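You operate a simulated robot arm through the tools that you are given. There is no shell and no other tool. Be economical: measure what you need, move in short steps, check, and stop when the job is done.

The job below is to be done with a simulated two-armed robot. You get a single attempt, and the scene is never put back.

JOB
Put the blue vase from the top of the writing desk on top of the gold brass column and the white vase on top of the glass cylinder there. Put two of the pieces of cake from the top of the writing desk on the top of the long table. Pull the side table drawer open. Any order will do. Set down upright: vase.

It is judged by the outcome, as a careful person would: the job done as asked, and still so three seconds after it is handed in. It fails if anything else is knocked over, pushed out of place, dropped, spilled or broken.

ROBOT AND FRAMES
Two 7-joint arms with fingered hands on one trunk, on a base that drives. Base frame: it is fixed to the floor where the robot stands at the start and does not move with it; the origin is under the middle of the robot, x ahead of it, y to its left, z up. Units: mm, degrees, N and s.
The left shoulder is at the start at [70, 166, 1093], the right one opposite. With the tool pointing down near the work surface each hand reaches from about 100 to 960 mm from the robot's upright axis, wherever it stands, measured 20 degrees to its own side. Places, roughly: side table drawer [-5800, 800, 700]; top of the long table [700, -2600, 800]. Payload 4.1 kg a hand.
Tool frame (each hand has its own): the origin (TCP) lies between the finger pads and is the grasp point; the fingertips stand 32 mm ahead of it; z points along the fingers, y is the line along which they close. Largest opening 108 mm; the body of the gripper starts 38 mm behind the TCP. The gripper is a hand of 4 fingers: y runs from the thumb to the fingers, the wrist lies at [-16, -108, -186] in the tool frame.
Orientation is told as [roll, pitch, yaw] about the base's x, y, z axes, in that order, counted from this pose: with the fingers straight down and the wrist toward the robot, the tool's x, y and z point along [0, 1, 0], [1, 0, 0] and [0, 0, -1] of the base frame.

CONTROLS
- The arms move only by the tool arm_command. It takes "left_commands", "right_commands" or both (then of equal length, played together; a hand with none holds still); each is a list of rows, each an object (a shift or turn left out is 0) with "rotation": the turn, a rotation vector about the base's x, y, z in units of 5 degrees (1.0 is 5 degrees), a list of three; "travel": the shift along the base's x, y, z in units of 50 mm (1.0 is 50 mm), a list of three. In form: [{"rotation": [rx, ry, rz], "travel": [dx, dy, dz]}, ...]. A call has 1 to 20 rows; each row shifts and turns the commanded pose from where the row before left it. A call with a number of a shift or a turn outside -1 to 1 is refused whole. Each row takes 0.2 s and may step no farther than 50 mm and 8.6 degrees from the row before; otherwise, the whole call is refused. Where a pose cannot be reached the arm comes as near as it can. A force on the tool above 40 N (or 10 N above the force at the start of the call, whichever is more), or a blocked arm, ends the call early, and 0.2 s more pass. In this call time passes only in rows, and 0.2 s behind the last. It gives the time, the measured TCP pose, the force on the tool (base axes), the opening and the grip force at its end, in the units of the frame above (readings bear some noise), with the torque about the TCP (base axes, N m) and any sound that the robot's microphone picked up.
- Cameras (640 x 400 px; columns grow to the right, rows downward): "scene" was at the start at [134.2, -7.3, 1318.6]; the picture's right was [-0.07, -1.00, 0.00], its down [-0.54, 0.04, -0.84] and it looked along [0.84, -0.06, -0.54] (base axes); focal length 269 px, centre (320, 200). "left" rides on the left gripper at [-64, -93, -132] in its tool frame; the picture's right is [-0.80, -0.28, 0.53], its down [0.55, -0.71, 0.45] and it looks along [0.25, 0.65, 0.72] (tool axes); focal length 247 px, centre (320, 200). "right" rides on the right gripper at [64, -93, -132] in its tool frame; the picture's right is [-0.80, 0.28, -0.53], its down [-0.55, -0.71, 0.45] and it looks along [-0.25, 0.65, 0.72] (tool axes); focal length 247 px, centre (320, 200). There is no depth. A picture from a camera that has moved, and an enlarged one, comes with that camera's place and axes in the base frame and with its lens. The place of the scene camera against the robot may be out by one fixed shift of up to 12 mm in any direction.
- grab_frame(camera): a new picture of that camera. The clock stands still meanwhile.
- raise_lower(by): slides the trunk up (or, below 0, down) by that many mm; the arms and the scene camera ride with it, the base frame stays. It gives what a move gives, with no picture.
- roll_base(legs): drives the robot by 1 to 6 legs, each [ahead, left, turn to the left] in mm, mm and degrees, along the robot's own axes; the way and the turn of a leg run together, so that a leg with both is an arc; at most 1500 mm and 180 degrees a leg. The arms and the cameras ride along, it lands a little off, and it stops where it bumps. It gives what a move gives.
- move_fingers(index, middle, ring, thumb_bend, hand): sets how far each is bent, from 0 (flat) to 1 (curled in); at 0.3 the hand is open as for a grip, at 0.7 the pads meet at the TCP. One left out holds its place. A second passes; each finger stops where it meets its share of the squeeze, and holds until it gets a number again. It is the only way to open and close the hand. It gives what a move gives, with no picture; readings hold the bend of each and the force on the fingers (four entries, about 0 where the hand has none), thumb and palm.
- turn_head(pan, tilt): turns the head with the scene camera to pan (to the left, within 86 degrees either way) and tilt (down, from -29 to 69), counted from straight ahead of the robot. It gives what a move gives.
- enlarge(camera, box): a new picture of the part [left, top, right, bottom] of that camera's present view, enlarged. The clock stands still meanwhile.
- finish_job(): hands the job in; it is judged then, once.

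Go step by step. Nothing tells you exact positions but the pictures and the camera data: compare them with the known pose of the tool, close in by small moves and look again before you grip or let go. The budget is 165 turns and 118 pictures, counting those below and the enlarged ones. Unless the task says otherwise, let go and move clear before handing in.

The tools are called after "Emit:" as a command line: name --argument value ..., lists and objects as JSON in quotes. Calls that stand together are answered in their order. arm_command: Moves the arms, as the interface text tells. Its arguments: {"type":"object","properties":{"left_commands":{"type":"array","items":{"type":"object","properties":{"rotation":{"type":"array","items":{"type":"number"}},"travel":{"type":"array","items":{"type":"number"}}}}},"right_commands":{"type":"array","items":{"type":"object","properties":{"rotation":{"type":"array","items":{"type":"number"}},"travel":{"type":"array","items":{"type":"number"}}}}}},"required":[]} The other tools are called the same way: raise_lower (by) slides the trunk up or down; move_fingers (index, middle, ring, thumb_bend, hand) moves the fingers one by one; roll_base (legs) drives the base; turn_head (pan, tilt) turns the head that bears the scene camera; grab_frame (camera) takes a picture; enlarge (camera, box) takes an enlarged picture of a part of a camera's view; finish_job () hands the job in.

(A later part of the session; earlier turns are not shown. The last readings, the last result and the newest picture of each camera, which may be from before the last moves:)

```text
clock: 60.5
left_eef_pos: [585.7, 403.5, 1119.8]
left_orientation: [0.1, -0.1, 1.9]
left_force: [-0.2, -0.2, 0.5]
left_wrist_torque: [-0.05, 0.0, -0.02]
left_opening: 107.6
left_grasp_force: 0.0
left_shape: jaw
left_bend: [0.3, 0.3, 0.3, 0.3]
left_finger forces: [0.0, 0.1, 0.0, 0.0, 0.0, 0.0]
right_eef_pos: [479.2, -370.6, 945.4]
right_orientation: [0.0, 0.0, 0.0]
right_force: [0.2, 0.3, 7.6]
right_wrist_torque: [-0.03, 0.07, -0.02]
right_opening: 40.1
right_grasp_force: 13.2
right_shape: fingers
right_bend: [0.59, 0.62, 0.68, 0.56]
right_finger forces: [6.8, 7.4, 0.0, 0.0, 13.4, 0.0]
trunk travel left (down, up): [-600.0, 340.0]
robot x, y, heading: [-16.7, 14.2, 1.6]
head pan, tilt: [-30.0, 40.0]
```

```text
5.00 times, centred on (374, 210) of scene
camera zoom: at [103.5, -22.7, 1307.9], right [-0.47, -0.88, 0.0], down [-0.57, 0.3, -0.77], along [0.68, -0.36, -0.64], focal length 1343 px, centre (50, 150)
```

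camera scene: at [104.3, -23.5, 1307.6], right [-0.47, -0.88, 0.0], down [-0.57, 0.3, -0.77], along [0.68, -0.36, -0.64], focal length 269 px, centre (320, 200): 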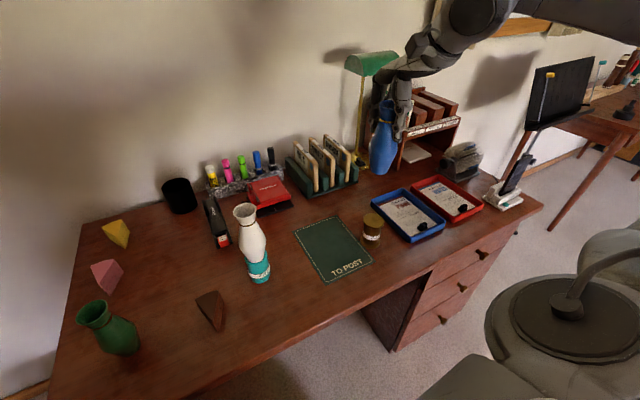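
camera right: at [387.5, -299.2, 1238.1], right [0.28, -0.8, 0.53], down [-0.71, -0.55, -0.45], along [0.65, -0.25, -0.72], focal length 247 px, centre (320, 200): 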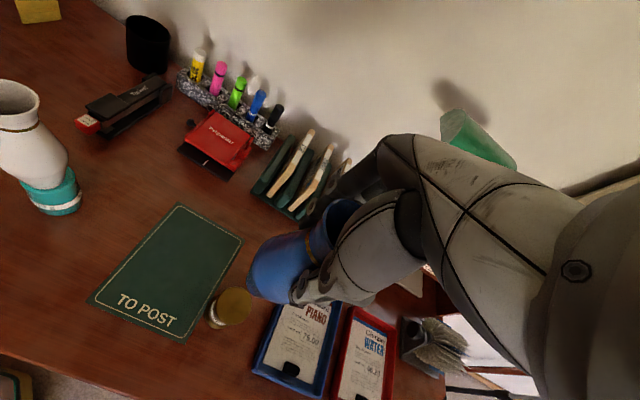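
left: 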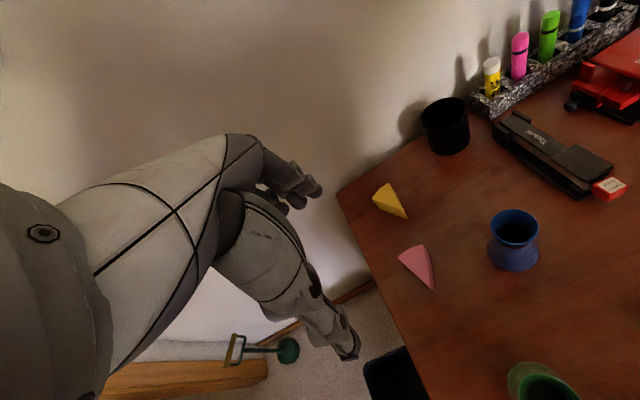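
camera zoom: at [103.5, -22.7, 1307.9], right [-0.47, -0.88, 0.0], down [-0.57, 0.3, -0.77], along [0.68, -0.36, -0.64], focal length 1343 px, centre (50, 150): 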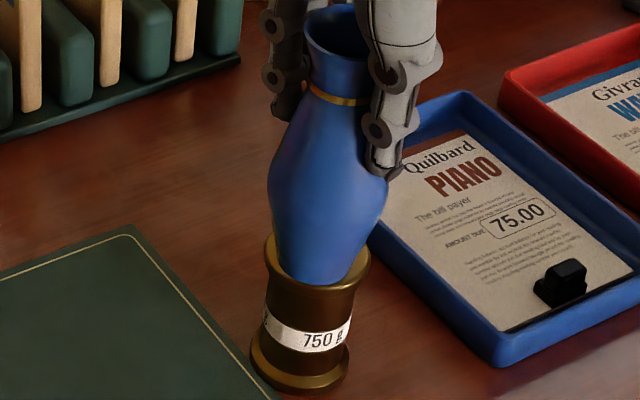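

Firm contact and centred. Release gently.

Emit:
move_fingers --hand "right" --index 0.53 --middle 0.55 --ring 0.55 --thumb_bend 0.51

Emit:
move_fingers --hand "right" --index 0.3 --middle 0.3 --ring 0.3 --thumb_bend 0.3

Emit:
arm_command --right_commands '[{"travel": [0, 0, 0.4]}, {"travel": [0, 0, 0.8]}, {"travel": [0, 0, 1]}, {"travel": [0, 0, 0.8]}]'

Emit:
grab_frame --camera "scene"

```text
clock: 61.5
left_eef_pos: [586.3, 401.8, 1120.2]
left_orientation: [0.0, -0.1, 1.9]
left_force: [0.6, -0.3, -0.2]
left_wrist_torque: [-0.02, 0.0, -0.01]
left_opening: 107.4
left_grasp_force: 0.1
left_shape: jaw
left_bend: [0.3, 0.3, 0.3, 0.3]
left_finger forces: [0.0, 0.1, 0.0, 0.1, 0.0, 0.0]
right_eef_pos: [478.8, -371.2, 944.3]
right_orientation: [0.0, 0.0, -0.1]
right_force: [-0.8, 0.1, -0.6]
right_wrist_torque: [-0.01, 0.03, 0.0]
right_opening: 50.2
right_grasp_force: 0.1
right_shape: fingers
right_bend: [0.53, 0.55, 0.55, 0.51]
right_finger forces: [0.1, 0.0, 0.0, 0.1, 0.1, 0.1]
trunk travel left (down, up): [-600.0, 340.0]
robot x, y, heading: [-16.9, 12.3, 2.0]
head pan, tilt: [-30.0, 40.0]
```

```text
clock: 62.5
left_eef_pos: [586.8, 402.3, 1118.6]
left_orientation: [0.0, -0.1, 1.8]
left_force: [-0.1, 0.0, 0.3]
left_wrist_torque: [0.0, -0.02, -0.02]
left_opening: 107.6
left_grasp_force: 0.2
left_shape: jaw
left_bend: [0.3, 0.3, 0.3, 0.3]
left_finger forces: [0.0, 0.0, 0.0, 0.1, 0.0, 0.0]
right_eef_pos: [479.0, -372.7, 944.8]
right_orientation: [0.0, -0.1, 0.0]
right_force: [0.2, -1.0, 0.6]
right_wrist_torque: [0.0, 0.01, 0.0]
right_opening: 108.1
right_grasp_force: 0.0
right_shape: fingers
right_bend: [0.3, 0.3, 0.3, 0.3]
right_finger forces: [0.0, 0.0, 0.0, 0.1, 0.0, 0.1]
trunk travel left (down, up): [-600.0, 340.0]
robot x, y, heading: [-15.9, 12.8, 1.9]
head pan, tilt: [-30.0, 40.0]
```

```text
clock: 63.5
left_eef_pos: [586.7, 402.0, 1119.1]
left_orientation: [0.1, 0.0, 1.9]
left_force: [-0.5, 0.2, 0.5]
left_wrist_torque: [0.01, 0.05, -0.04]
left_opening: 107.6
left_grasp_force: 0.1
left_shape: jaw
left_bend: [0.3, 0.3, 0.3, 0.3]
left_finger forces: [0.1, 0.1, 0.1, 0.0, 0.1, 0.0]
right_eef_pos: [477.7, -370.7, 1096.6]
right_orientation: [0.1, 0.0, 0.0]
right_force: [0.7, 0.5, 0.7]
right_wrist_torque: [0.0, 0.0, 0.0]
right_opening: 108.4
right_grasp_force: 0.1
right_shape: fingers
right_bend: [0.3, 0.3, 0.3, 0.3]
right_finger forces: [0.0, 0.1, 0.0, 0.0, 0.0, 0.1]
trunk travel left (down, up): [-600.0, 340.0]
robot x, y, heading: [-17.0, 16.2, 1.8]
head pan, tilt: [-30.0, 40.0]
```

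```text
63 pictures are left
camera scene: at [104.2, -23.5, 1307.5], right [-0.47, -0.88, 0.0], down [-0.57, 0.3, -0.77], along [0.68, -0.36, -0.64], focal length 269 px, centre (320, 200)
```

scene: 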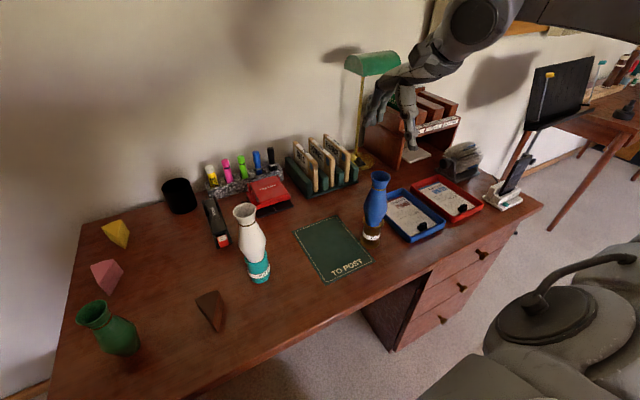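

Both vases stand on their columns. Next the cakes: chocolate (~mid [468,38]) with the right hand, pink (~[666,236]) with the left. I raise the trunk for arm clearance and move the right hand above the chocolate piece.

Emit:
raise_lower --by 150

Emit:
arm_command --right_commands '[{"travel": [0, 0.91, 0]}, {"travel": [0, 0.91, 0]}, {"travel": [0, 0.91, 0]}, {"travel": [0, 0.91, 0]}, {"travel": [0, 0.91, 0]}, {"travel": [0, 0.91, 0]}, {"travel": [0, 0.91, 0]}, {"travel": [0, 0.91, 0]}, {"travel": [-0.2, 0.91, 0]}, {"travel": [0, 0, -1]}, {"travel": [0, 0, -1]}, {"travel": [0, 0, -1]}, {"travel": [0, 0, -1]}, {"travel": [0, 0, -1]}, {"travel": [0, 0, -1]}, {"travel": [0, 0, -0.9]}]'

Emit:
turn_head --pan 5 --tilt 55

Emit:
grab_frame --camera "scene"

Emit:
grab_frame --camera "right"

```text
clock: 65.2
left_eef_pos: [587.9, 402.1, 1268.9]
left_orientation: [0.0, 0.0, 1.9]
left_force: [0.4, -0.1, -0.3]
left_wrist_torque: [0.03, 0.0, -0.02]
left_opening: 107.9
left_grasp_force: 0.1
left_shape: jaw
left_bend: [0.3, 0.3, 0.3, 0.3]
left_finger forces: [0.0, 0.0, 0.0, 0.0, 0.0, 0.0]
right_eef_pos: [477.1, -372.2, 1245.1]
right_orientation: [0.0, -0.1, 0.0]
right_force: [-0.4, 0.8, 0.5]
right_wrist_torque: [0.01, 0.03, 0.03]
right_opening: 108.3
right_grasp_force: 0.0
right_shape: fingers
right_bend: [0.3, 0.3, 0.3, 0.3]
right_finger forces: [0.1, 0.1, 0.0, 0.0, 0.0, 0.0]
trunk travel left (down, up): [-750.0, 190.0]
robot x, y, heading: [-18.6, 15.7, 1.9]
head pan, tilt: [-30.0, 40.0]
```

```text
clock: 68.6
left_eef_pos: [587.4, 402.9, 1268.6]
left_orientation: [0.0, 0.1, 1.8]
left_force: [0.6, 0.3, 0.6]
left_wrist_torque: [0.01, 0.02, 0.0]
left_opening: 107.6
left_grasp_force: 0.1
left_shape: jaw
left_bend: [0.3, 0.3, 0.3, 0.3]
left_finger forces: [0.0, 0.1, 0.0, 0.0, 0.1, 0.1]
right_eef_pos: [468.7, 38.2, 899.3]
right_orientation: [0.0, 0.0, 0.0]
right_force: [-0.1, 0.1, 0.3]
right_wrist_torque: [-0.01, 0.02, 0.02]
right_opening: 108.1
right_grasp_force: 0.1
right_shape: fingers
right_bend: [0.3, 0.3, 0.3, 0.3]
right_finger forces: [0.0, 0.1, 0.0, 0.0, 0.0, 0.0]
trunk travel left (down, up): [-750.0, 190.0]
robot x, y, heading: [-16.3, 13.1, 1.9]
head pan, tilt: [-30.0, 40.0]
```

```text
clock: 69.6
left_eef_pos: [587.8, 402.3, 1270.7]
left_orientation: [0.1, 0.0, 1.8]
left_force: [-0.9, 0.1, 0.1]
left_wrist_torque: [0.02, -0.01, -0.01]
left_opening: 107.7
left_grasp_force: 0.1
left_shape: jaw
left_bend: [0.3, 0.3, 0.3, 0.3]
left_finger forces: [0.0, 0.0, 0.0, 0.1, 0.1, 0.0]
right_eef_pos: [469.3, 37.1, 899.7]
right_orientation: [-0.1, 0.0, 0.1]
right_force: [-0.1, -0.5, 0.3]
right_wrist_torque: [-0.02, -0.01, -0.01]
right_opening: 108.2
right_grasp_force: 0.1
right_shape: fingers
right_bend: [0.3, 0.3, 0.3, 0.3]
right_finger forces: [0.0, 0.0, 0.0, 0.0, 0.1, 0.0]
trunk travel left (down, up): [-750.0, 190.0]
robot x, y, heading: [-12.2, 16.9, 1.9]
head pan, tilt: [5.0, 55.0]
```

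```text
62 pictures are left
camera scene: at [101.1, 25.2, 1436.9], right [0.12, -0.99, 0.0], down [-0.81, -0.1, -0.57], along [0.57, 0.07, -0.82], focal length 269 px, centre (320, 200)
```

scene: 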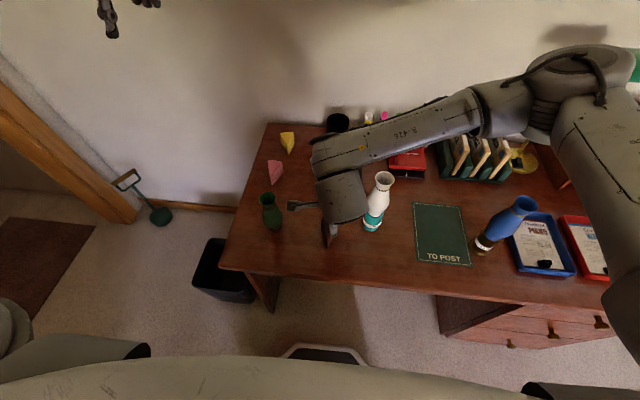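

```text
61 pictures are left
camera right: at [377.9, 101.4, 1031.8], right [0.28, -0.8, 0.53], down [-0.71, -0.55, -0.45], along [0.65, -0.25, -0.72], focal length 247 px, centre (320, 200)
```

right: 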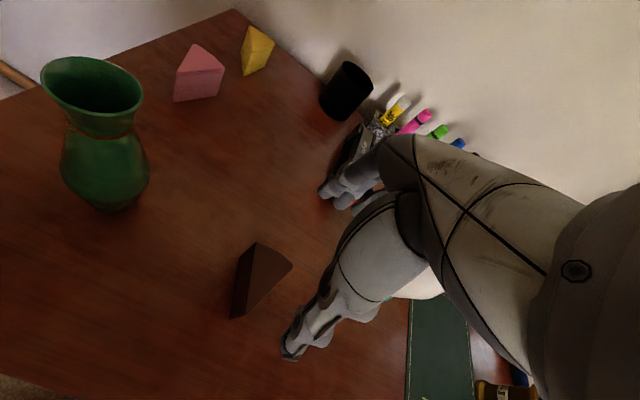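

The forearm approaches from the right and clears the vases. I raise the trunk a bit more for margin (compensating with the arm) and zoom on the chocolate wedge to measure it.

Emit:
enlarge --camera "right" --box '[192, 220, 320, 340]'

Emit:
enlarge --camera "scene" --box '[240, 110, 400, 260]'

```text
3.33 times, centred on (256, 280) of right
camera zoom: at [377.9, 101.4, 1031.8], right [0.28, -0.8, 0.53], down [-0.71, -0.55, -0.45], along [0.65, -0.25, -0.72], focal length 823 px, centre (533, -67)
```

zoom: 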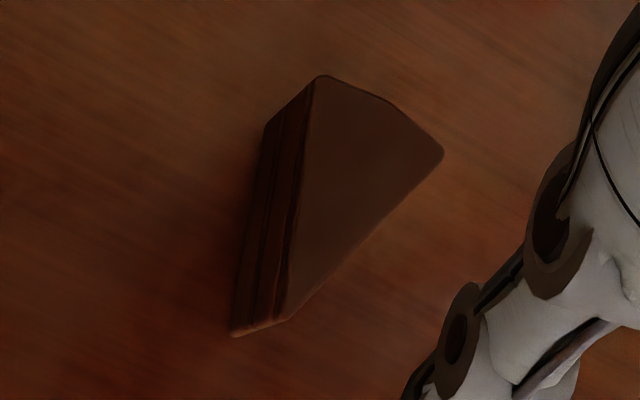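

```text
2.67 times, centred on (320, 185) of scene
camera zoom: at [101.1, 25.2, 1436.9], right [0.12, -0.99, 0.0], down [-0.81, -0.1, -0.57], along [0.57, 0.07, -0.82], focal length 716 px, centre (320, 240)
```

zoom: 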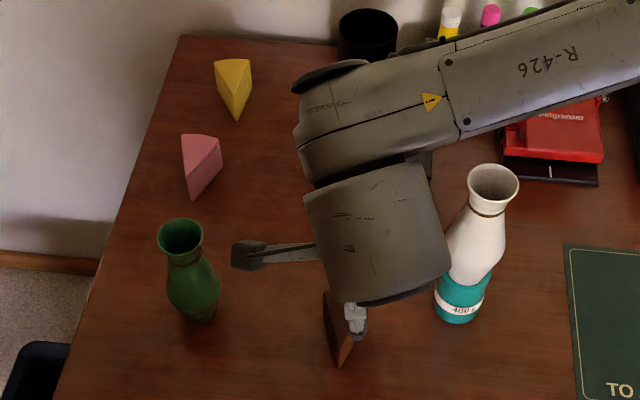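

Wedge measured: tip [428,45], back edge x≈488, width 46, height ≈52. I lower the right hand around it lengthwise.

Emit:
arm_command --right_commands '[{"travel": [-0.22, 0.15, -0.5]}, {"travel": [0, 0, -0.6]}, {"travel": [0, 0, -0.6]}, {"travel": [0, 0, -0.48]}]'

Emit:
enlarge --camera "right" --box '[200, 150, 392, 270]'

Emit:
enlarge --camera "scene" --box '[240, 110, 400, 260]'

```text
clock: 70.6
left_eef_pos: [587.1, 402.4, 1268.6]
left_orientation: [-0.1, 0.0, 1.9]
left_force: [0.4, -0.4, -1.3]
left_wrist_torque: [0.01, 0.01, -0.03]
left_opening: 107.5
left_grasp_force: 0.0
left_shape: jaw
left_bend: [0.3, 0.3, 0.3, 0.3]
left_finger forces: [0.0, 0.1, 0.0, 0.0, 0.1, 0.1]
right_eef_pos: [456.4, 47.6, 789.8]
right_orientation: [-0.1, 0.0, 0.1]
right_force: [0.6, 0.2, -0.2]
right_wrist_torque: [-0.05, 0.01, 0.01]
right_opening: 108.2
right_grasp_force: 0.1
right_shape: fingers
right_bend: [0.3, 0.3, 0.3, 0.3]
right_finger forces: [0.1, 0.0, 0.1, 0.0, 0.1, 0.1]
trunk travel left (down, up): [-750.0, 190.0]
robot x, y, heading: [-11.4, 15.3, 2.0]
head pan, tilt: [5.0, 55.0]
```

```text
3.33 times, centred on (296, 210) of right
camera zoom: at [364.6, 111.6, 922.4], right [0.28, -0.8, 0.53], down [-0.71, -0.55, -0.45], along [0.65, -0.25, -0.72], focal length 823 px, centre (400, 167)
```

zoom: 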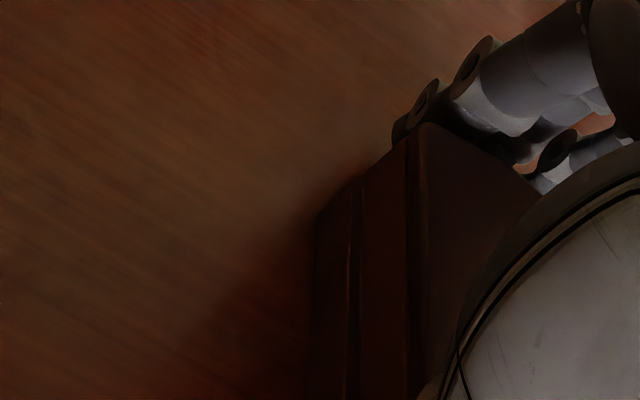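

```text
2.67 times, centred on (320, 185) of scene
camera zoom: at [101.2, 25.8, 1436.9], right [0.12, -0.99, 0.0], down [-0.81, -0.1, -0.57], along [0.57, 0.07, -0.82], focal length 716 px, centre (320, 240)
```

zoom: 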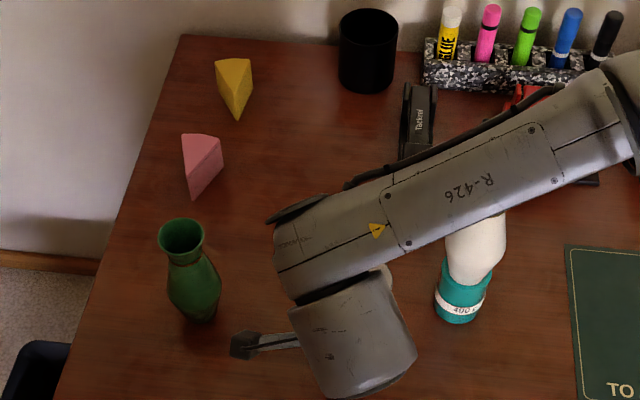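

Good. Close on the chocolate piece.

Emit:
move_fingers --hand "right" --index 0.6 --middle 0.6 --ring 0.6 --thumb_bend 0.6

Emit:
enlarge --camera "right" --box '[200, 150, 392, 270]'

```text
clock: 71.6
left_eef_pos: [586.1, 402.3, 1268.9]
left_orientation: [0.0, 0.0, 1.9]
left_force: [-0.4, -0.1, 1.3]
left_wrist_torque: [0.02, 0.01, 0.03]
left_opening: 107.6
left_grasp_force: 0.0
left_shape: jaw
left_bend: [0.3, 0.3, 0.3, 0.3]
left_finger forces: [0.0, 0.1, 0.0, 0.1, 0.1, 0.0]
right_eef_pos: [456.7, 48.1, 790.7]
right_orientation: [0.0, -0.1, 0.0]
right_force: [-0.3, -0.2, 0.3]
right_wrist_torque: [-0.02, -0.02, -0.05]
right_opening: 69.6
right_grasp_force: 11.1
right_shape: fingers
right_bend: [0.57, 0.46, 0.47, 0.54]
right_finger forces: [5.4, 2.9, 2.8, 0.1, 11.6, 0.0]
trunk travel left (down, up): [-750.0, 190.0]
robot x, y, heading: [-16.3, 15.3, 2.2]
head pan, tilt: [5.0, 55.0]
```

```text
3.33 times, centred on (296, 210) of right
camera zoom: at [364.6, 111.2, 922.7], right [0.28, -0.8, 0.53], down [-0.71, -0.55, -0.45], along [0.65, -0.25, -0.72], focal length 823 px, centre (400, 167)
```

zoom: 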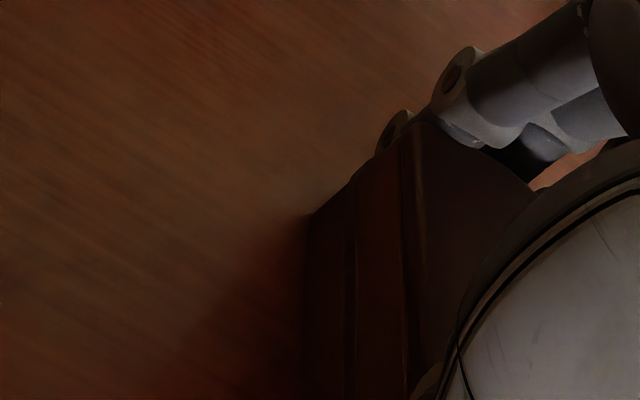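

Gripped. Lift straight up and check.

Emit:
arm_command --right_commands '[{"travel": [0, 0, 0.4]}, {"travel": [0, 0, 0.9]}, {"travel": [0, 0, 1]}, {"travel": [0, 0, 1]}, {"travel": [0, 0, 1]}, {"travel": [0, 0, 1]}, {"travel": [0, 0, 0.8]}]'

Emit:
grab_frame --camera "scene"

```text
clock: 73.2
left_eef_pos: [585.8, 402.1, 1269.6]
left_orientation: [0.1, 0.0, 1.8]
left_force: [0.2, 0.3, 0.1]
left_wrist_torque: [-0.01, -0.03, 0.03]
left_opening: 107.5
left_grasp_force: 0.0
left_shape: jaw
left_bend: [0.3, 0.3, 0.3, 0.3]
left_finger forces: [0.1, 0.0, 0.0, 0.0, 0.0, 0.0]
right_eef_pos: [455.2, 44.0, 1094.1]
right_orientation: [0.0, 0.0, 0.0]
right_force: [-0.2, -0.5, -0.8]
right_wrist_torque: [0.0, 0.05, 0.02]
right_opening: 69.6
right_grasp_force: 11.0
right_shape: fingers
right_bend: [0.57, 0.46, 0.48, 0.54]
right_finger forces: [5.1, 2.7, 2.7, 0.0, 11.0, 0.1]
trunk travel left (down, up): [-750.0, 190.0]
robot x, y, heading: [-13.2, 17.3, 2.0]
head pan, tilt: [5.0, 55.0]
```

```text
55 pictures are left
camera scene: at [100.3, 25.1, 1436.9], right [0.12, -0.99, 0.0], down [-0.81, -0.1, -0.57], along [0.57, 0.07, -0.82], focal length 269 px, centre (320, 200)
```

scene: 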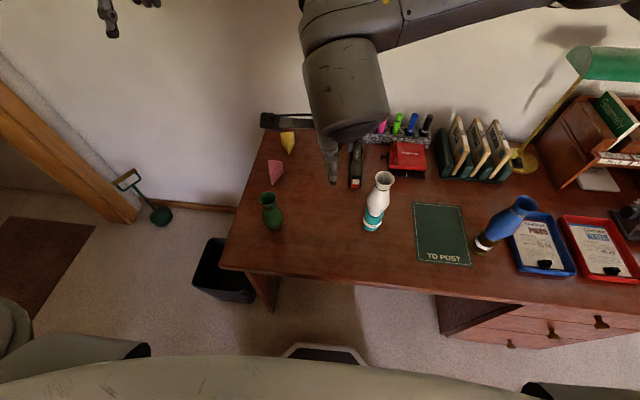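

Chocolate is held. I move the right hand aside and bring the left hand above the pink piece.

Emit:
arm_command --right_commands '[{"travel": [-0.2, -0.8, 0.2]}, {"travel": [-0.2, -0.8, 0.2]}, {"travel": [-0.2, -0.8, 0.2]}, {"travel": [0, -0.8, 0]}, {"travel": [0, 0, 0]}, {"travel": [0, 0, 0]}, {"travel": [0, 0, 0]}, {"travel": [0, 0, 0]}, {"travel": [0, 0, 0]}, {"travel": [0, 0, 0]}, {"travel": [0, 0, 0]}]' --left_commands '[{"rotation": [0, 0, -0.38]}, {"travel": [0.35, -0.85, 0]}, {"travel": [0.35, -0.85, 0]}, {"travel": [0.35, -0.85, 0]}, {"travel": [0.35, -0.85, 0]}, {"travel": [0, 0, -1]}, {"travel": [0, 0, -1]}, {"travel": [0, 0, -1]}, {"travel": [0, 0, -1]}, {"travel": [0, 0, -1]}, {"travel": [0, 0, -0.9]}]'

Emit:
grab_frame --camera "scene"

Emit:
grab_frame --camera "left"

```text
clock: 75.6
left_eef_pos: [655.4, 232.5, 971.1]
left_orientation: [-0.1, 0.2, 0.0]
left_force: [-0.3, -0.1, -0.1]
left_wrist_torque: [-0.01, 0.01, -0.01]
left_opening: 107.6
left_grasp_force: 0.1
left_shape: jaw
left_bend: [0.3, 0.3, 0.3, 0.3]
left_finger forces: [0.0, 0.0, 0.0, 0.1, 0.1, 0.0]
right_eef_pos: [429.0, -113.8, 1126.7]
right_orientation: [0.0, 0.1, 0.0]
right_force: [-0.1, -0.3, 0.0]
right_wrist_torque: [-0.02, 0.0, 0.0]
right_opening: 69.6
right_grasp_force: 10.5
right_shape: fingers
right_bend: [0.57, 0.46, 0.48, 0.54]
right_finger forces: [5.1, 2.7, 2.6, 0.0, 10.9, 0.0]
trunk travel left (down, up): [-750.0, 190.0]
robot x, y, heading: [-15.1, 15.7, 1.8]
head pan, tilt: [5.0, 55.0]
```

```text
54 pictures are left
camera scene: at [101.4, 25.6, 1436.9], right [0.12, -0.99, 0.0], down [-0.81, -0.1, -0.57], along [0.57, 0.07, -0.82], focal length 269 px, centre (320, 200)
```

scene: 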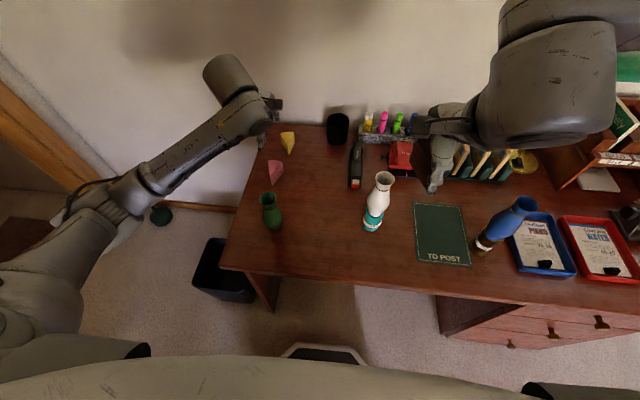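

```text
53 pictures are left
camera left: at [562.9, 167.2, 1104.1], right [-0.28, -0.8, -0.53], down [-0.71, 0.55, -0.45], along [0.65, 0.25, -0.72], focal length 247 px, centre (320, 200)
```

left: 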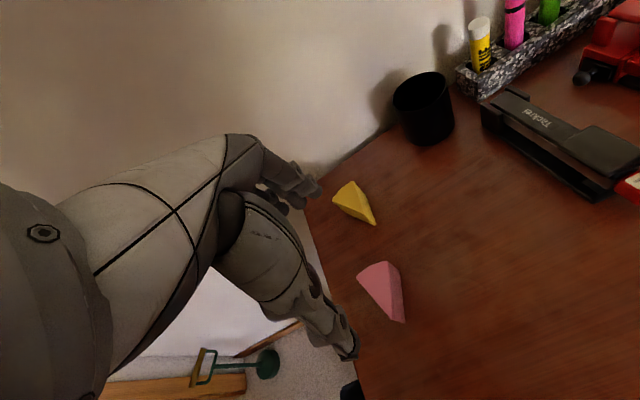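

Emit:
enlarge --camera "left" --box '[330, 250, 426, 330]'

Emit:
enlarge --camera "scene" --box '[400, 100, 480, 200]'

```text
5.00 times, centred on (378, 290) of left
camera zoom: at [562.9, 167.2, 1104.1], right [-0.28, -0.8, -0.53], down [-0.71, 0.55, -0.45], along [0.65, 0.25, -0.72], focal length 1235 px, centre (30, -250)
```

zoom: 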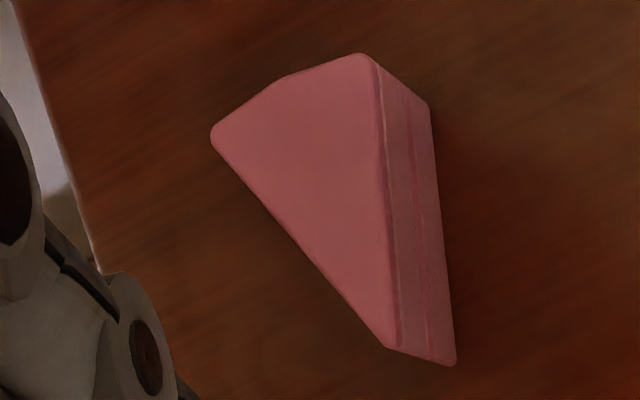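

```text
4.00 times, centred on (440, 150) of scene
camera zoom: at [101.4, 25.6, 1436.9], right [0.12, -0.99, 0.0], down [-0.81, -0.1, -0.57], along [0.57, 0.07, -0.82], focal length 1074 px, centre (-160, 400)
```

zoom: 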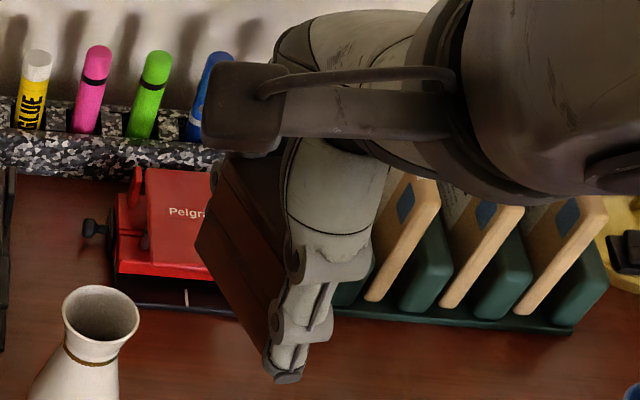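

Chocolate held well. Pink: tip [626,245], back x≈687, centre y≈242. Lower the left hand around it.

Emit:
arm_command --left_commands '[{"travel": [0.03, 0.2, -0.7]}, {"travel": [0, 0, -0.9]}, {"travel": [0, 0, -0.9]}, {"travel": [0, 0, -0.7]}, {"travel": [0, 0, -0.42]}]'

Emit:
enlarge --camera "left" --box '[220, 130, 460, 280]'

```text
clock: 76.8
left_eef_pos: [654.7, 243.8, 791.2]
left_orientation: [0.0, 0.1, 0.1]
left_force: [-0.7, 0.4, 0.9]
left_wrist_torque: [-0.02, -0.01, 0.02]
left_opening: 107.6
left_grasp_force: 0.0
left_shape: jaw
left_bend: [0.3, 0.3, 0.3, 0.3]
left_finger forces: [0.0, 0.0, 0.0, 0.0, 0.0, 0.0]
right_eef_pos: [427.2, -114.7, 1126.8]
right_orientation: [-0.1, 0.0, 0.0]
right_force: [0.4, 0.7, 0.2]
right_wrist_torque: [0.03, 0.01, -0.02]
right_opening: 69.6
right_grasp_force: 10.8
right_shape: fingers
right_bend: [0.57, 0.46, 0.48, 0.54]
right_finger forces: [5.1, 2.6, 2.6, 0.1, 10.8, 0.0]
trunk travel left (down, up): [-750.0, 190.0]
robot x, y, heading: [-13.4, 15.1, 2.0]
head pan, tilt: [5.0, 55.0]
```

```text
2.67 times, centred on (340, 205) of left
camera zoom: at [562.7, 178.4, 922.8], right [-0.28, -0.8, -0.53], down [-0.71, 0.55, -0.45], along [0.65, 0.25, -0.72], focal length 659 px, centre (267, 187)
```

zoom: 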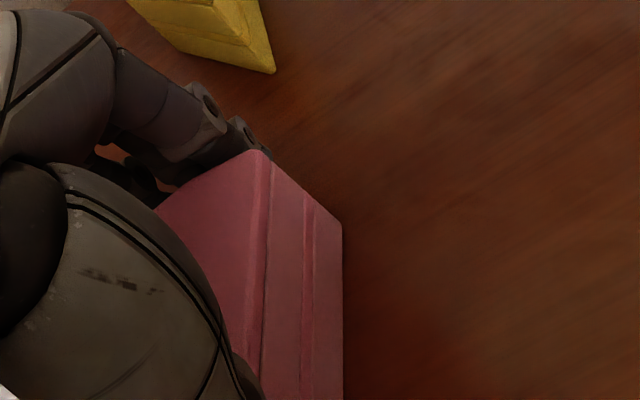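

Emit:
move_fingers --hand "left" --index 0.6 --middle 0.6 --ring 0.6 --thumb_bend 0.6

Emit:
arm_command --left_commands '[{"travel": [0, 0, 0.4]}, {"travel": [0, 0, 0.9]}, {"travel": [0, 0, 1]}, {"travel": [0, 0, 1]}, {"travel": [0, 0, 1]}, {"travel": [0, 0, 1]}, {"travel": [0, 0, 1]}]'

Emit:
grab_frame --camera "left"

```text
clock: 77.8
left_eef_pos: [655.5, 243.4, 790.7]
left_orientation: [0.1, 0.0, 0.1]
left_force: [0.3, -0.1, 0.2]
left_wrist_torque: [-0.01, -0.03, -0.01]
left_opening: 69.8
left_grasp_force: 11.0
left_shape: fingers
left_bend: [0.57, 0.45, 0.51, 0.54]
left_finger forces: [4.9, 2.9, 2.9, 0.1, 10.7, 0.0]
right_eef_pos: [427.9, -115.2, 1126.1]
right_orientation: [0.1, 0.0, -0.1]
right_force: [0.2, -0.5, -0.6]
right_wrist_torque: [-0.01, 0.01, -0.01]
right_opening: 69.5
right_grasp_force: 10.5
right_shape: fingers
right_bend: [0.57, 0.46, 0.48, 0.54]
right_finger forces: [5.1, 2.7, 2.6, 0.0, 10.9, 0.0]
trunk travel left (down, up): [-750.0, 190.0]
robot x, y, heading: [-16.1, 17.1, 2.0]
head pan, tilt: [5.0, 55.0]
```

```text
clock: 79.4
left_eef_pos: [656.5, 240.9, 1109.9]
left_orientation: [0.0, 0.1, -0.1]
left_force: [0.1, 0.6, -1.0]
left_wrist_torque: [-0.01, 0.0, 0.0]
left_opening: 70.0
left_grasp_force: 9.9
left_shape: fingers
left_bend: [0.57, 0.46, 0.52, 0.54]
left_finger forces: [4.5, 2.7, 2.5, 0.0, 9.9, 0.1]
right_eef_pos: [426.8, -117.0, 1126.7]
right_orientation: [0.1, 0.1, 0.1]
right_force: [-0.1, -0.3, -0.8]
right_wrist_torque: [-0.06, -0.04, -0.02]
right_opening: 69.3
right_grasp_force: 11.0
right_shape: fingers
right_bend: [0.57, 0.46, 0.48, 0.54]
right_finger forces: [5.1, 2.7, 2.6, 0.0, 10.8, 0.0]
trunk travel left (down, up): [-750.0, 190.0]
robot x, y, heading: [-17.0, 17.8, 1.7]
head pan, tilt: [5.0, 55.0]
```

```text
49 pictures are left
camera left: at [563.6, 177.3, 1241.6], right [-0.28, -0.8, -0.53], down [-0.71, 0.55, -0.45], along [0.65, 0.25, -0.72], focal length 247 px, centre (320, 200)
```

left: 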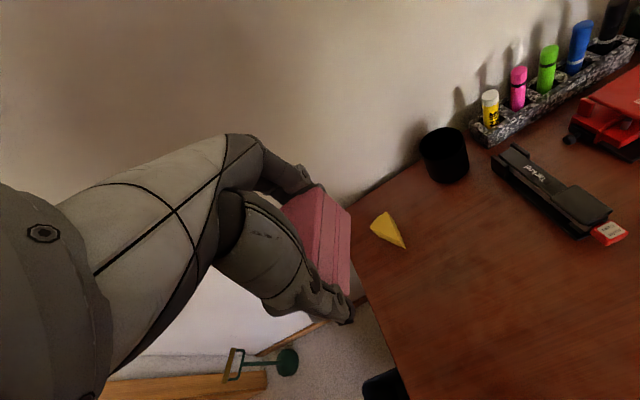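

Both cakes are held. I back off, straighten the heading, and strafe right to the long table (front edge x≈392, y from -1720 to -2930).

Emit:
roll_base --legs '[[-500, 0, -2], [0, -1250, 0], [0, -1250, 0]]'

Emit:
turn_head --pan 0 --tilt 35

Emit:
grab_frame --camera "scene"

```text
clock: 94.0
left_eef_pos: [170.5, -2251.5, 1110.0]
left_orientation: [0.0, 0.1, -2.2]
left_force: [0.1, 0.5, -0.5]
left_wrist_torque: [0.0, -0.03, -0.02]
left_opening: 69.7
left_grasp_force: 9.7
left_shape: fingers
left_bend: [0.57, 0.46, 0.52, 0.54]
left_finger forces: [4.5, 2.7, 2.6, 0.1, 10.0, 0.1]
right_eef_pos: [-73.0, -2599.4, 1125.8]
right_orientation: [0.0, 0.0, -2.1]
right_force: [-1.1, -0.3, -1.2]
right_wrist_torque: [0.01, 0.0, 0.02]
right_opening: 69.7
right_grasp_force: 10.8
right_shape: fingers
right_bend: [0.57, 0.46, 0.48, 0.54]
right_finger forces: [5.1, 2.7, 2.7, 0.0, 10.9, 0.1]
trunk travel left (down, up): [-750.0, 190.0]
robot x, y, heading: [-511.4, -2456.7, -0.4]
head pan, tilt: [5.0, 55.0]
```

```text
clock: 94.9
left_eef_pos: [170.8, -2251.0, 1109.8]
left_orientation: [0.1, 0.0, -2.2]
left_force: [0.2, 0.3, -1.4]
left_wrist_torque: [-0.01, 0.03, -0.02]
left_opening: 69.5
left_grasp_force: 9.6
left_shape: fingers
left_bend: [0.57, 0.46, 0.52, 0.54]
left_finger forces: [4.5, 2.7, 2.6, 0.1, 9.8, 0.1]
right_eef_pos: [-72.5, -2600.4, 1126.2]
right_orientation: [0.0, 0.1, -2.3]
right_force: [-0.4, -0.7, -1.3]
right_wrist_torque: [0.01, -0.01, 0.0]
right_opening: 69.7
right_grasp_force: 11.1
right_shape: fingers
right_bend: [0.57, 0.46, 0.48, 0.54]
right_finger forces: [5.0, 2.7, 2.6, 0.0, 10.9, 0.0]
trunk travel left (down, up): [-750.0, 190.0]
robot x, y, heading: [-508.6, -2452.9, -0.4]
head pan, tilt: [0.0, 35.0]
```

```text
48 pictures are left
camera scene: at [-377.1, -2453.6, 1465.0], right [-0.01, -1.0, 0.0], down [-0.57, 0.0, -0.82], along [0.82, 0.0, -0.57], focal length 269 px, centre (320, 200)
```

scene: 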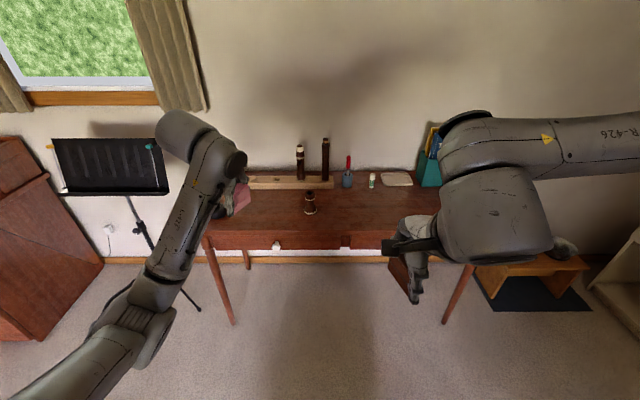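

Triangulating the wooden spool, the table top is at z≈750, front edge x≈410; free spots near [520,-2220] and [520,-2650]. I drive forward 400 mm.

Emit:
roll_base --legs '[[400, 0, 0]]'

Emit:
turn_head --pan 0 --tilt 45

Emit:
grab_frame --camera "scene"

Emit:
grab_frame --camera "right"

Emit:
grab_frame --camera "left"

```text
clock: 97.4
left_eef_pos: [574.8, -2259.5, 1109.0]
left_orientation: [0.0, -0.1, -2.6]
left_force: [0.1, 0.1, -1.4]
left_wrist_torque: [-0.02, 0.01, 0.02]
left_opening: 69.9
left_grasp_force: 10.8
left_shape: fingers
left_bend: [0.57, 0.46, 0.52, 0.54]
left_finger forces: [4.5, 2.7, 2.5, 0.0, 9.8, 0.0]
right_eef_pos: [330.1, -2606.0, 1126.2]
right_orientation: [-0.1, 0.0, -2.6]
right_force: [-0.2, 0.6, -0.5]
right_wrist_torque: [-0.04, 0.03, 0.0]
right_opening: 69.8
right_grasp_force: 10.9
right_shape: fingers
right_bend: [0.57, 0.46, 0.48, 0.54]
right_finger forces: [5.1, 2.7, 2.6, 0.0, 10.8, 0.1]
trunk travel left (down, up): [-750.0, 190.0]
robot x, y, heading: [-106.9, -2451.6, -0.8]
head pan, tilt: [0.0, 35.0]
```

```text
clock: 98.1
left_eef_pos: [576.0, -2259.3, 1109.5]
left_orientation: [-0.1, 0.1, -2.6]
left_force: [-0.1, 0.6, -1.2]
left_wrist_torque: [0.01, 0.04, -0.04]
left_opening: 70.1
left_grasp_force: 9.9
left_shape: fingers
left_bend: [0.57, 0.46, 0.52, 0.54]
left_finger forces: [4.5, 2.7, 2.6, 0.1, 10.0, 0.0]
right_eef_pos: [330.4, -2607.4, 1126.1]
right_orientation: [0.0, 0.2, -2.6]
right_force: [-0.1, 0.0, -1.2]
right_wrist_torque: [-0.02, 0.03, -0.03]
right_opening: 69.5
right_grasp_force: 10.5
right_shape: fingers
right_bend: [0.57, 0.46, 0.48, 0.54]
right_finger forces: [5.1, 2.7, 2.6, 0.0, 10.8, 0.0]
trunk travel left (down, up): [-750.0, 190.0]
robot x, y, heading: [-104.9, -2455.0, -0.9]
head pan, tilt: [0.0, 45.0]
```

```text
47 pictures are left
camera scene: at [20.5, -2458.4, 1450.3], right [-0.01, -1.0, 0.0], down [-0.71, 0.01, -0.71], along [0.71, -0.01, -0.71], focal length 269 px, centre (320, 200)
```

scene: 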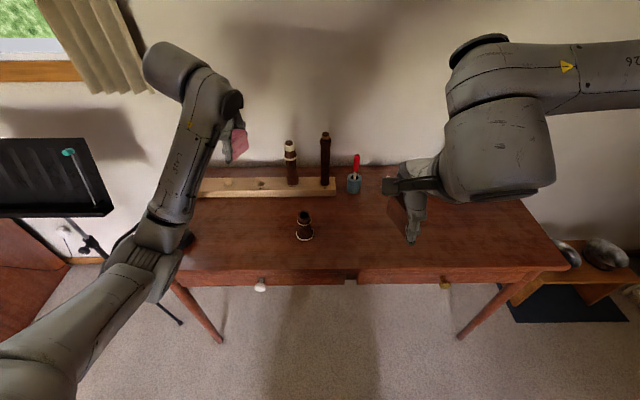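

```text
46 pictures are left
camera right: at [242.3, -2537.5, 1258.4], right [0.25, -0.81, 0.53], down [-0.73, -0.52, -0.45], along [0.64, -0.28, -0.72], focal length 247 px, centre (320, 200)
```

right: 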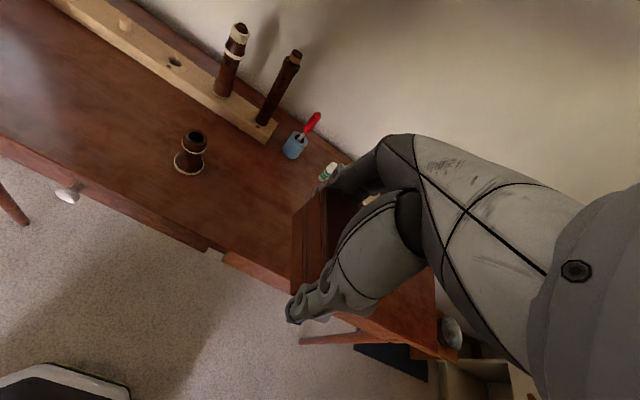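

```text
45 pictures are left
camera left: at [480.3, -2320.2, 1240.7], right [-0.32, -0.78, -0.53], down [-0.68, 0.58, -0.45], along [0.66, 0.22, -0.72], focal length 247 px, centre (320, 200)
```

left: 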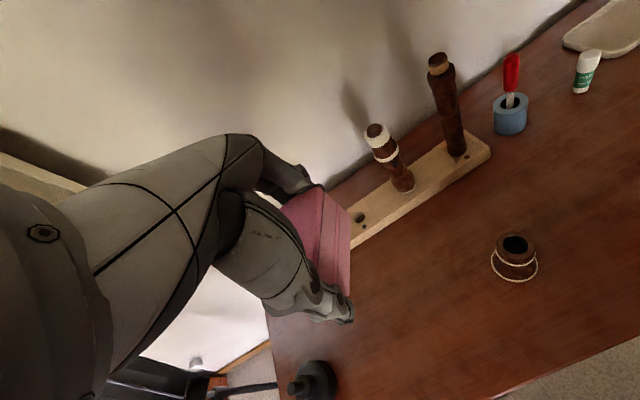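

Layout confirmed (spool [557,-2412], black weight [550,-2005]). I lower both hands over free spots at [535,-2215] and [530,-2640].

Emit:
arm_command --left_commands '[{"rotation": [0, 0, 0.52]}, {"travel": [-0.16, 0.18, 0]}, {"travel": [-0.16, 0.18, 0]}, {"travel": [-0.16, 0.18, 0]}, {"travel": [-0.16, 0.18, 0]}, {"travel": [-0.16, 0.18, 0]}, {"travel": [0, 0, -0.87]}, {"travel": [0, 0, -0.87]}, {"travel": [0, 0, -0.87]}, {"travel": [0, 0, -0.87]}, {"travel": [0, 0, -0.87]}, {"travel": [0, 0, -0.87]}, {"travel": [0, 0, -0.77]}]' --right_commands '[{"rotation": [0, 0, 0.52]}, {"travel": [0.8, -0.13, 0]}, {"travel": [0.8, -0.13, 0]}, {"travel": [0.8, -0.13, 0]}, {"travel": [0.8, -0.13, 0]}, {"travel": [0.8, -0.13, 0]}, {"travel": [0, 0, -0.91]}, {"travel": [0, 0, -0.91]}, {"travel": [0, 0, -0.91]}, {"travel": [0, 0, -0.91]}, {"travel": [0, 0, -0.91]}, {"travel": [0, 0, -0.91]}, {"travel": [0, 0, -0.86]}]'

Emit:
grab_frame --camera "scene"

Emit:
enlarge --camera "left" --box '[240, 150, 480, 300]'

Emit:
enlarge --camera "right" --box '[160, 150, 400, 300]'

```text
clock: 100.9
left_eef_pos: [535.0, -2211.9, 808.4]
left_orientation: [0.0, 0.0, 0.0]
left_force: [-0.7, -0.9, -1.4]
left_wrist_torque: [0.01, 0.01, 0.0]
left_opening: 69.1
left_grasp_force: 8.5
left_shape: fingers
left_bend: [0.57, 0.46, 0.55, 0.54]
left_finger forces: [5.1, 2.9, 0.5, 0.1, 8.5, 0.0]
right_eef_pos: [532.7, -2640.3, 809.1]
right_orientation: [0.0, 0.0, 0.0]
right_force: [-0.7, 0.2, -1.1]
right_wrist_torque: [0.01, 0.05, -0.02]
right_opening: 69.5
right_grasp_force: 9.9
right_shape: fingers
right_bend: [0.58, 0.46, 0.48, 0.54]
right_finger forces: [4.9, 2.7, 2.6, 0.0, 10.5, 0.0]
trunk travel left (down, up): [-750.0, 190.0]
robot x, y, heading: [-104.8, -2456.0, -0.7]
head pan, tilt: [0.0, 45.0]
```

```text
44 pictures are left
camera scene: at [20.9, -2458.6, 1450.3], right [-0.01, -1.0, 0.0], down [-0.71, 0.01, -0.71], along [0.71, -0.01, -0.71], focal length 269 px, centre (320, 200)
```

scene: 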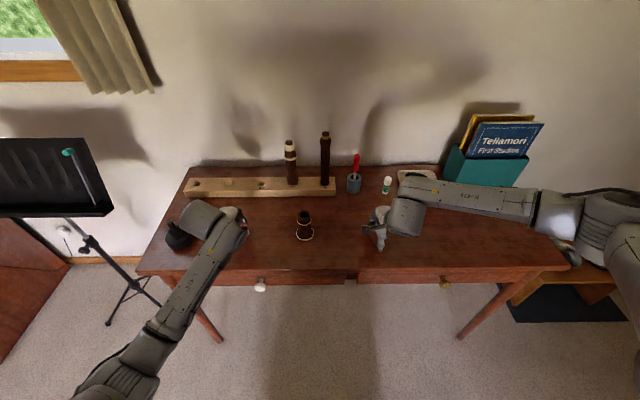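

```text
2.67 times, centred on (360, 225) of left
camera zoom: at [442.0, -2276.9, 939.6], right [-0.28, -0.8, -0.53], down [-0.71, 0.55, -0.45], along [0.65, 0.25, -0.72], focal length 659 px, centre (213, 133)
```

zoom: 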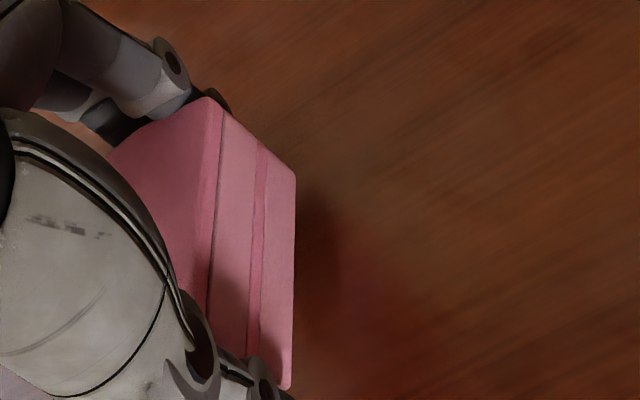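

```text
2.67 times, centred on (280, 225) of right
camera zoom: at [440.0, -2575.4, 941.3], right [0.28, -0.8, 0.53], down [-0.71, -0.55, -0.45], along [0.65, -0.25, -0.72], focal length 659 px, centre (427, 133)
```

zoom: 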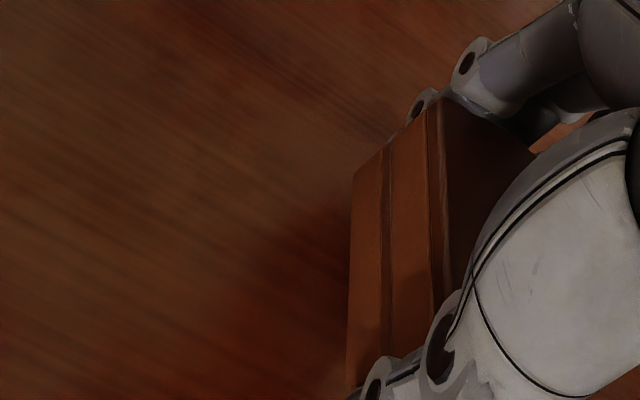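

Lower both to just above contact, then creep.

Emit:
arm_command --left_commands '[{"travel": [0, 0, -0.2]}, {"travel": [0, 0, -0.1]}]' --right_commands '[{"travel": [0, 0, -0.2]}, {"travel": [0, 0, -0.1]}]'

Emit:
arm_command --left_commands '[{"travel": [0, 0, -0.04]}]' --right_commands '[{"travel": [0, 0, -0.04]}]'

```text
clock: 101.5
left_eef_pos: [534.4, -2213.9, 793.8]
left_orientation: [0.0, 0.0, 0.1]
left_force: [-0.7, 0.4, -0.8]
left_wrist_torque: [0.01, 0.01, 0.03]
left_opening: 69.5
left_grasp_force: 8.2
left_shape: fingers
left_bend: [0.57, 0.46, 0.55, 0.54]
left_finger forces: [5.1, 2.9, 0.5, 0.0, 8.5, 0.0]
right_eef_pos: [530.8, -2639.1, 794.3]
right_orientation: [-0.1, 0.0, 0.1]
right_force: [1.3, 0.0, -0.4]
right_wrist_torque: [0.0, 0.0, 0.02]
right_opening: 69.5
right_grasp_force: 10.4
right_shape: fingers
right_bend: [0.58, 0.46, 0.48, 0.54]
right_finger forces: [4.8, 2.7, 2.6, 0.0, 10.5, 0.0]
trunk travel left (down, up): [-750.0, 190.0]
robot x, y, heading: [-107.9, -2450.0, -0.8]
head pan, tilt: [0.0, 45.0]
```

```text
clock: 101.9
left_eef_pos: [535.1, -2212.9, 792.4]
left_orientation: [0.0, 0.0, 0.0]
left_force: [0.1, 0.0, -1.0]
left_wrist_torque: [0.0, 0.0, -0.01]
left_opening: 69.5
left_grasp_force: 8.4
left_shape: fingers
left_bend: [0.57, 0.46, 0.55, 0.54]
left_finger forces: [5.2, 2.9, 0.5, 0.0, 8.6, 0.0]
right_eef_pos: [530.4, -2639.0, 792.0]
right_orientation: [0.0, 0.0, 0.0]
right_force: [0.2, 0.1, -0.9]
right_wrist_torque: [-0.02, -0.02, -0.01]
right_opening: 69.5
right_grasp_force: 10.4
right_shape: fingers
right_bend: [0.58, 0.46, 0.48, 0.54]
right_finger forces: [4.9, 2.7, 2.7, 0.0, 10.5, 0.1]
trunk travel left (down, up): [-750.0, 190.0]
robot x, y, heading: [-107.5, -2459.9, -1.0]
head pan, tilt: [0.0, 45.0]
```

Emit:
arm_command --left_commands '[{"travel": [0, 0, -0.04]}]' --right_commands '[{"travel": [0, 0, -0.04]}]'

Emit:
enlarge --camera "left" --box '[240, 150, 480, 300]'

Emit:
enlarge --camera "right" --box '[160, 150, 400, 300]'

```text
clock: 102.3
left_eef_pos: [535.4, -2214.8, 789.7]
left_orientation: [0.0, -0.1, -0.1]
left_force: [0.8, 0.2, 2.9]
left_wrist_torque: [0.01, -0.14, -0.02]
left_opening: 69.2
left_grasp_force: 9.0
left_shape: fingers
left_bend: [0.57, 0.46, 0.55, 0.54]
left_finger forces: [5.0, 3.2, 0.9, 0.1, 8.8, 0.0]
right_eef_pos: [530.1, -2639.0, 790.7]
right_orientation: [-0.1, -0.1, 0.0]
right_force: [0.4, 0.2, -0.7]
right_wrist_torque: [-0.02, 0.01, 0.03]
right_opening: 69.7
right_grasp_force: 10.5
right_shape: fingers
right_bend: [0.58, 0.46, 0.48, 0.54]
right_finger forces: [4.9, 2.7, 2.7, 0.0, 10.5, 0.0]
trunk travel left (down, up): [-750.0, 190.0]
robot x, y, heading: [-110.4, -2455.1, -0.9]
head pan, tilt: [0.0, 45.0]
```

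```text
2.67 times, centred on (360, 225) of left
camera zoom: at [441.8, -2278.4, 922.6], right [-0.28, -0.8, -0.53], down [-0.71, 0.55, -0.45], along [0.65, 0.25, -0.72], focal length 659 px, centre (213, 133)
```

zoom: 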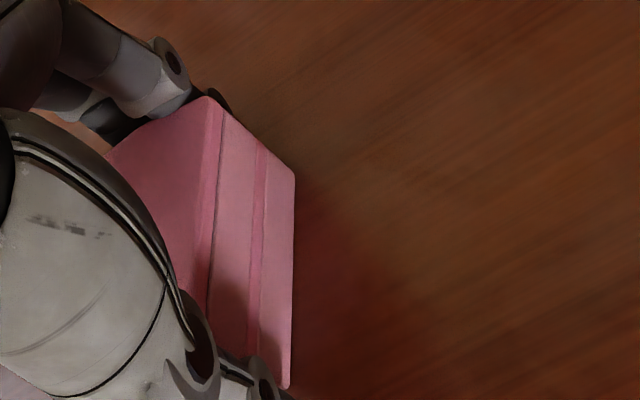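

```text
2.67 times, centred on (280, 225) of right
camera zoom: at [438.6, -2574.8, 923.3], right [0.28, -0.8, 0.53], down [-0.71, -0.55, -0.45], along [0.65, -0.25, -0.72], focal length 659 px, centre (427, 133)
```

zoom: 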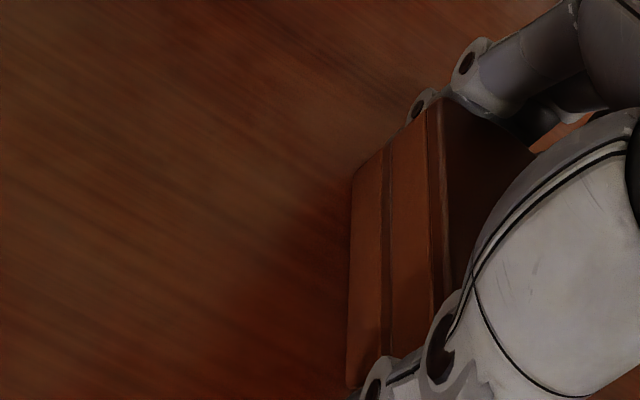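

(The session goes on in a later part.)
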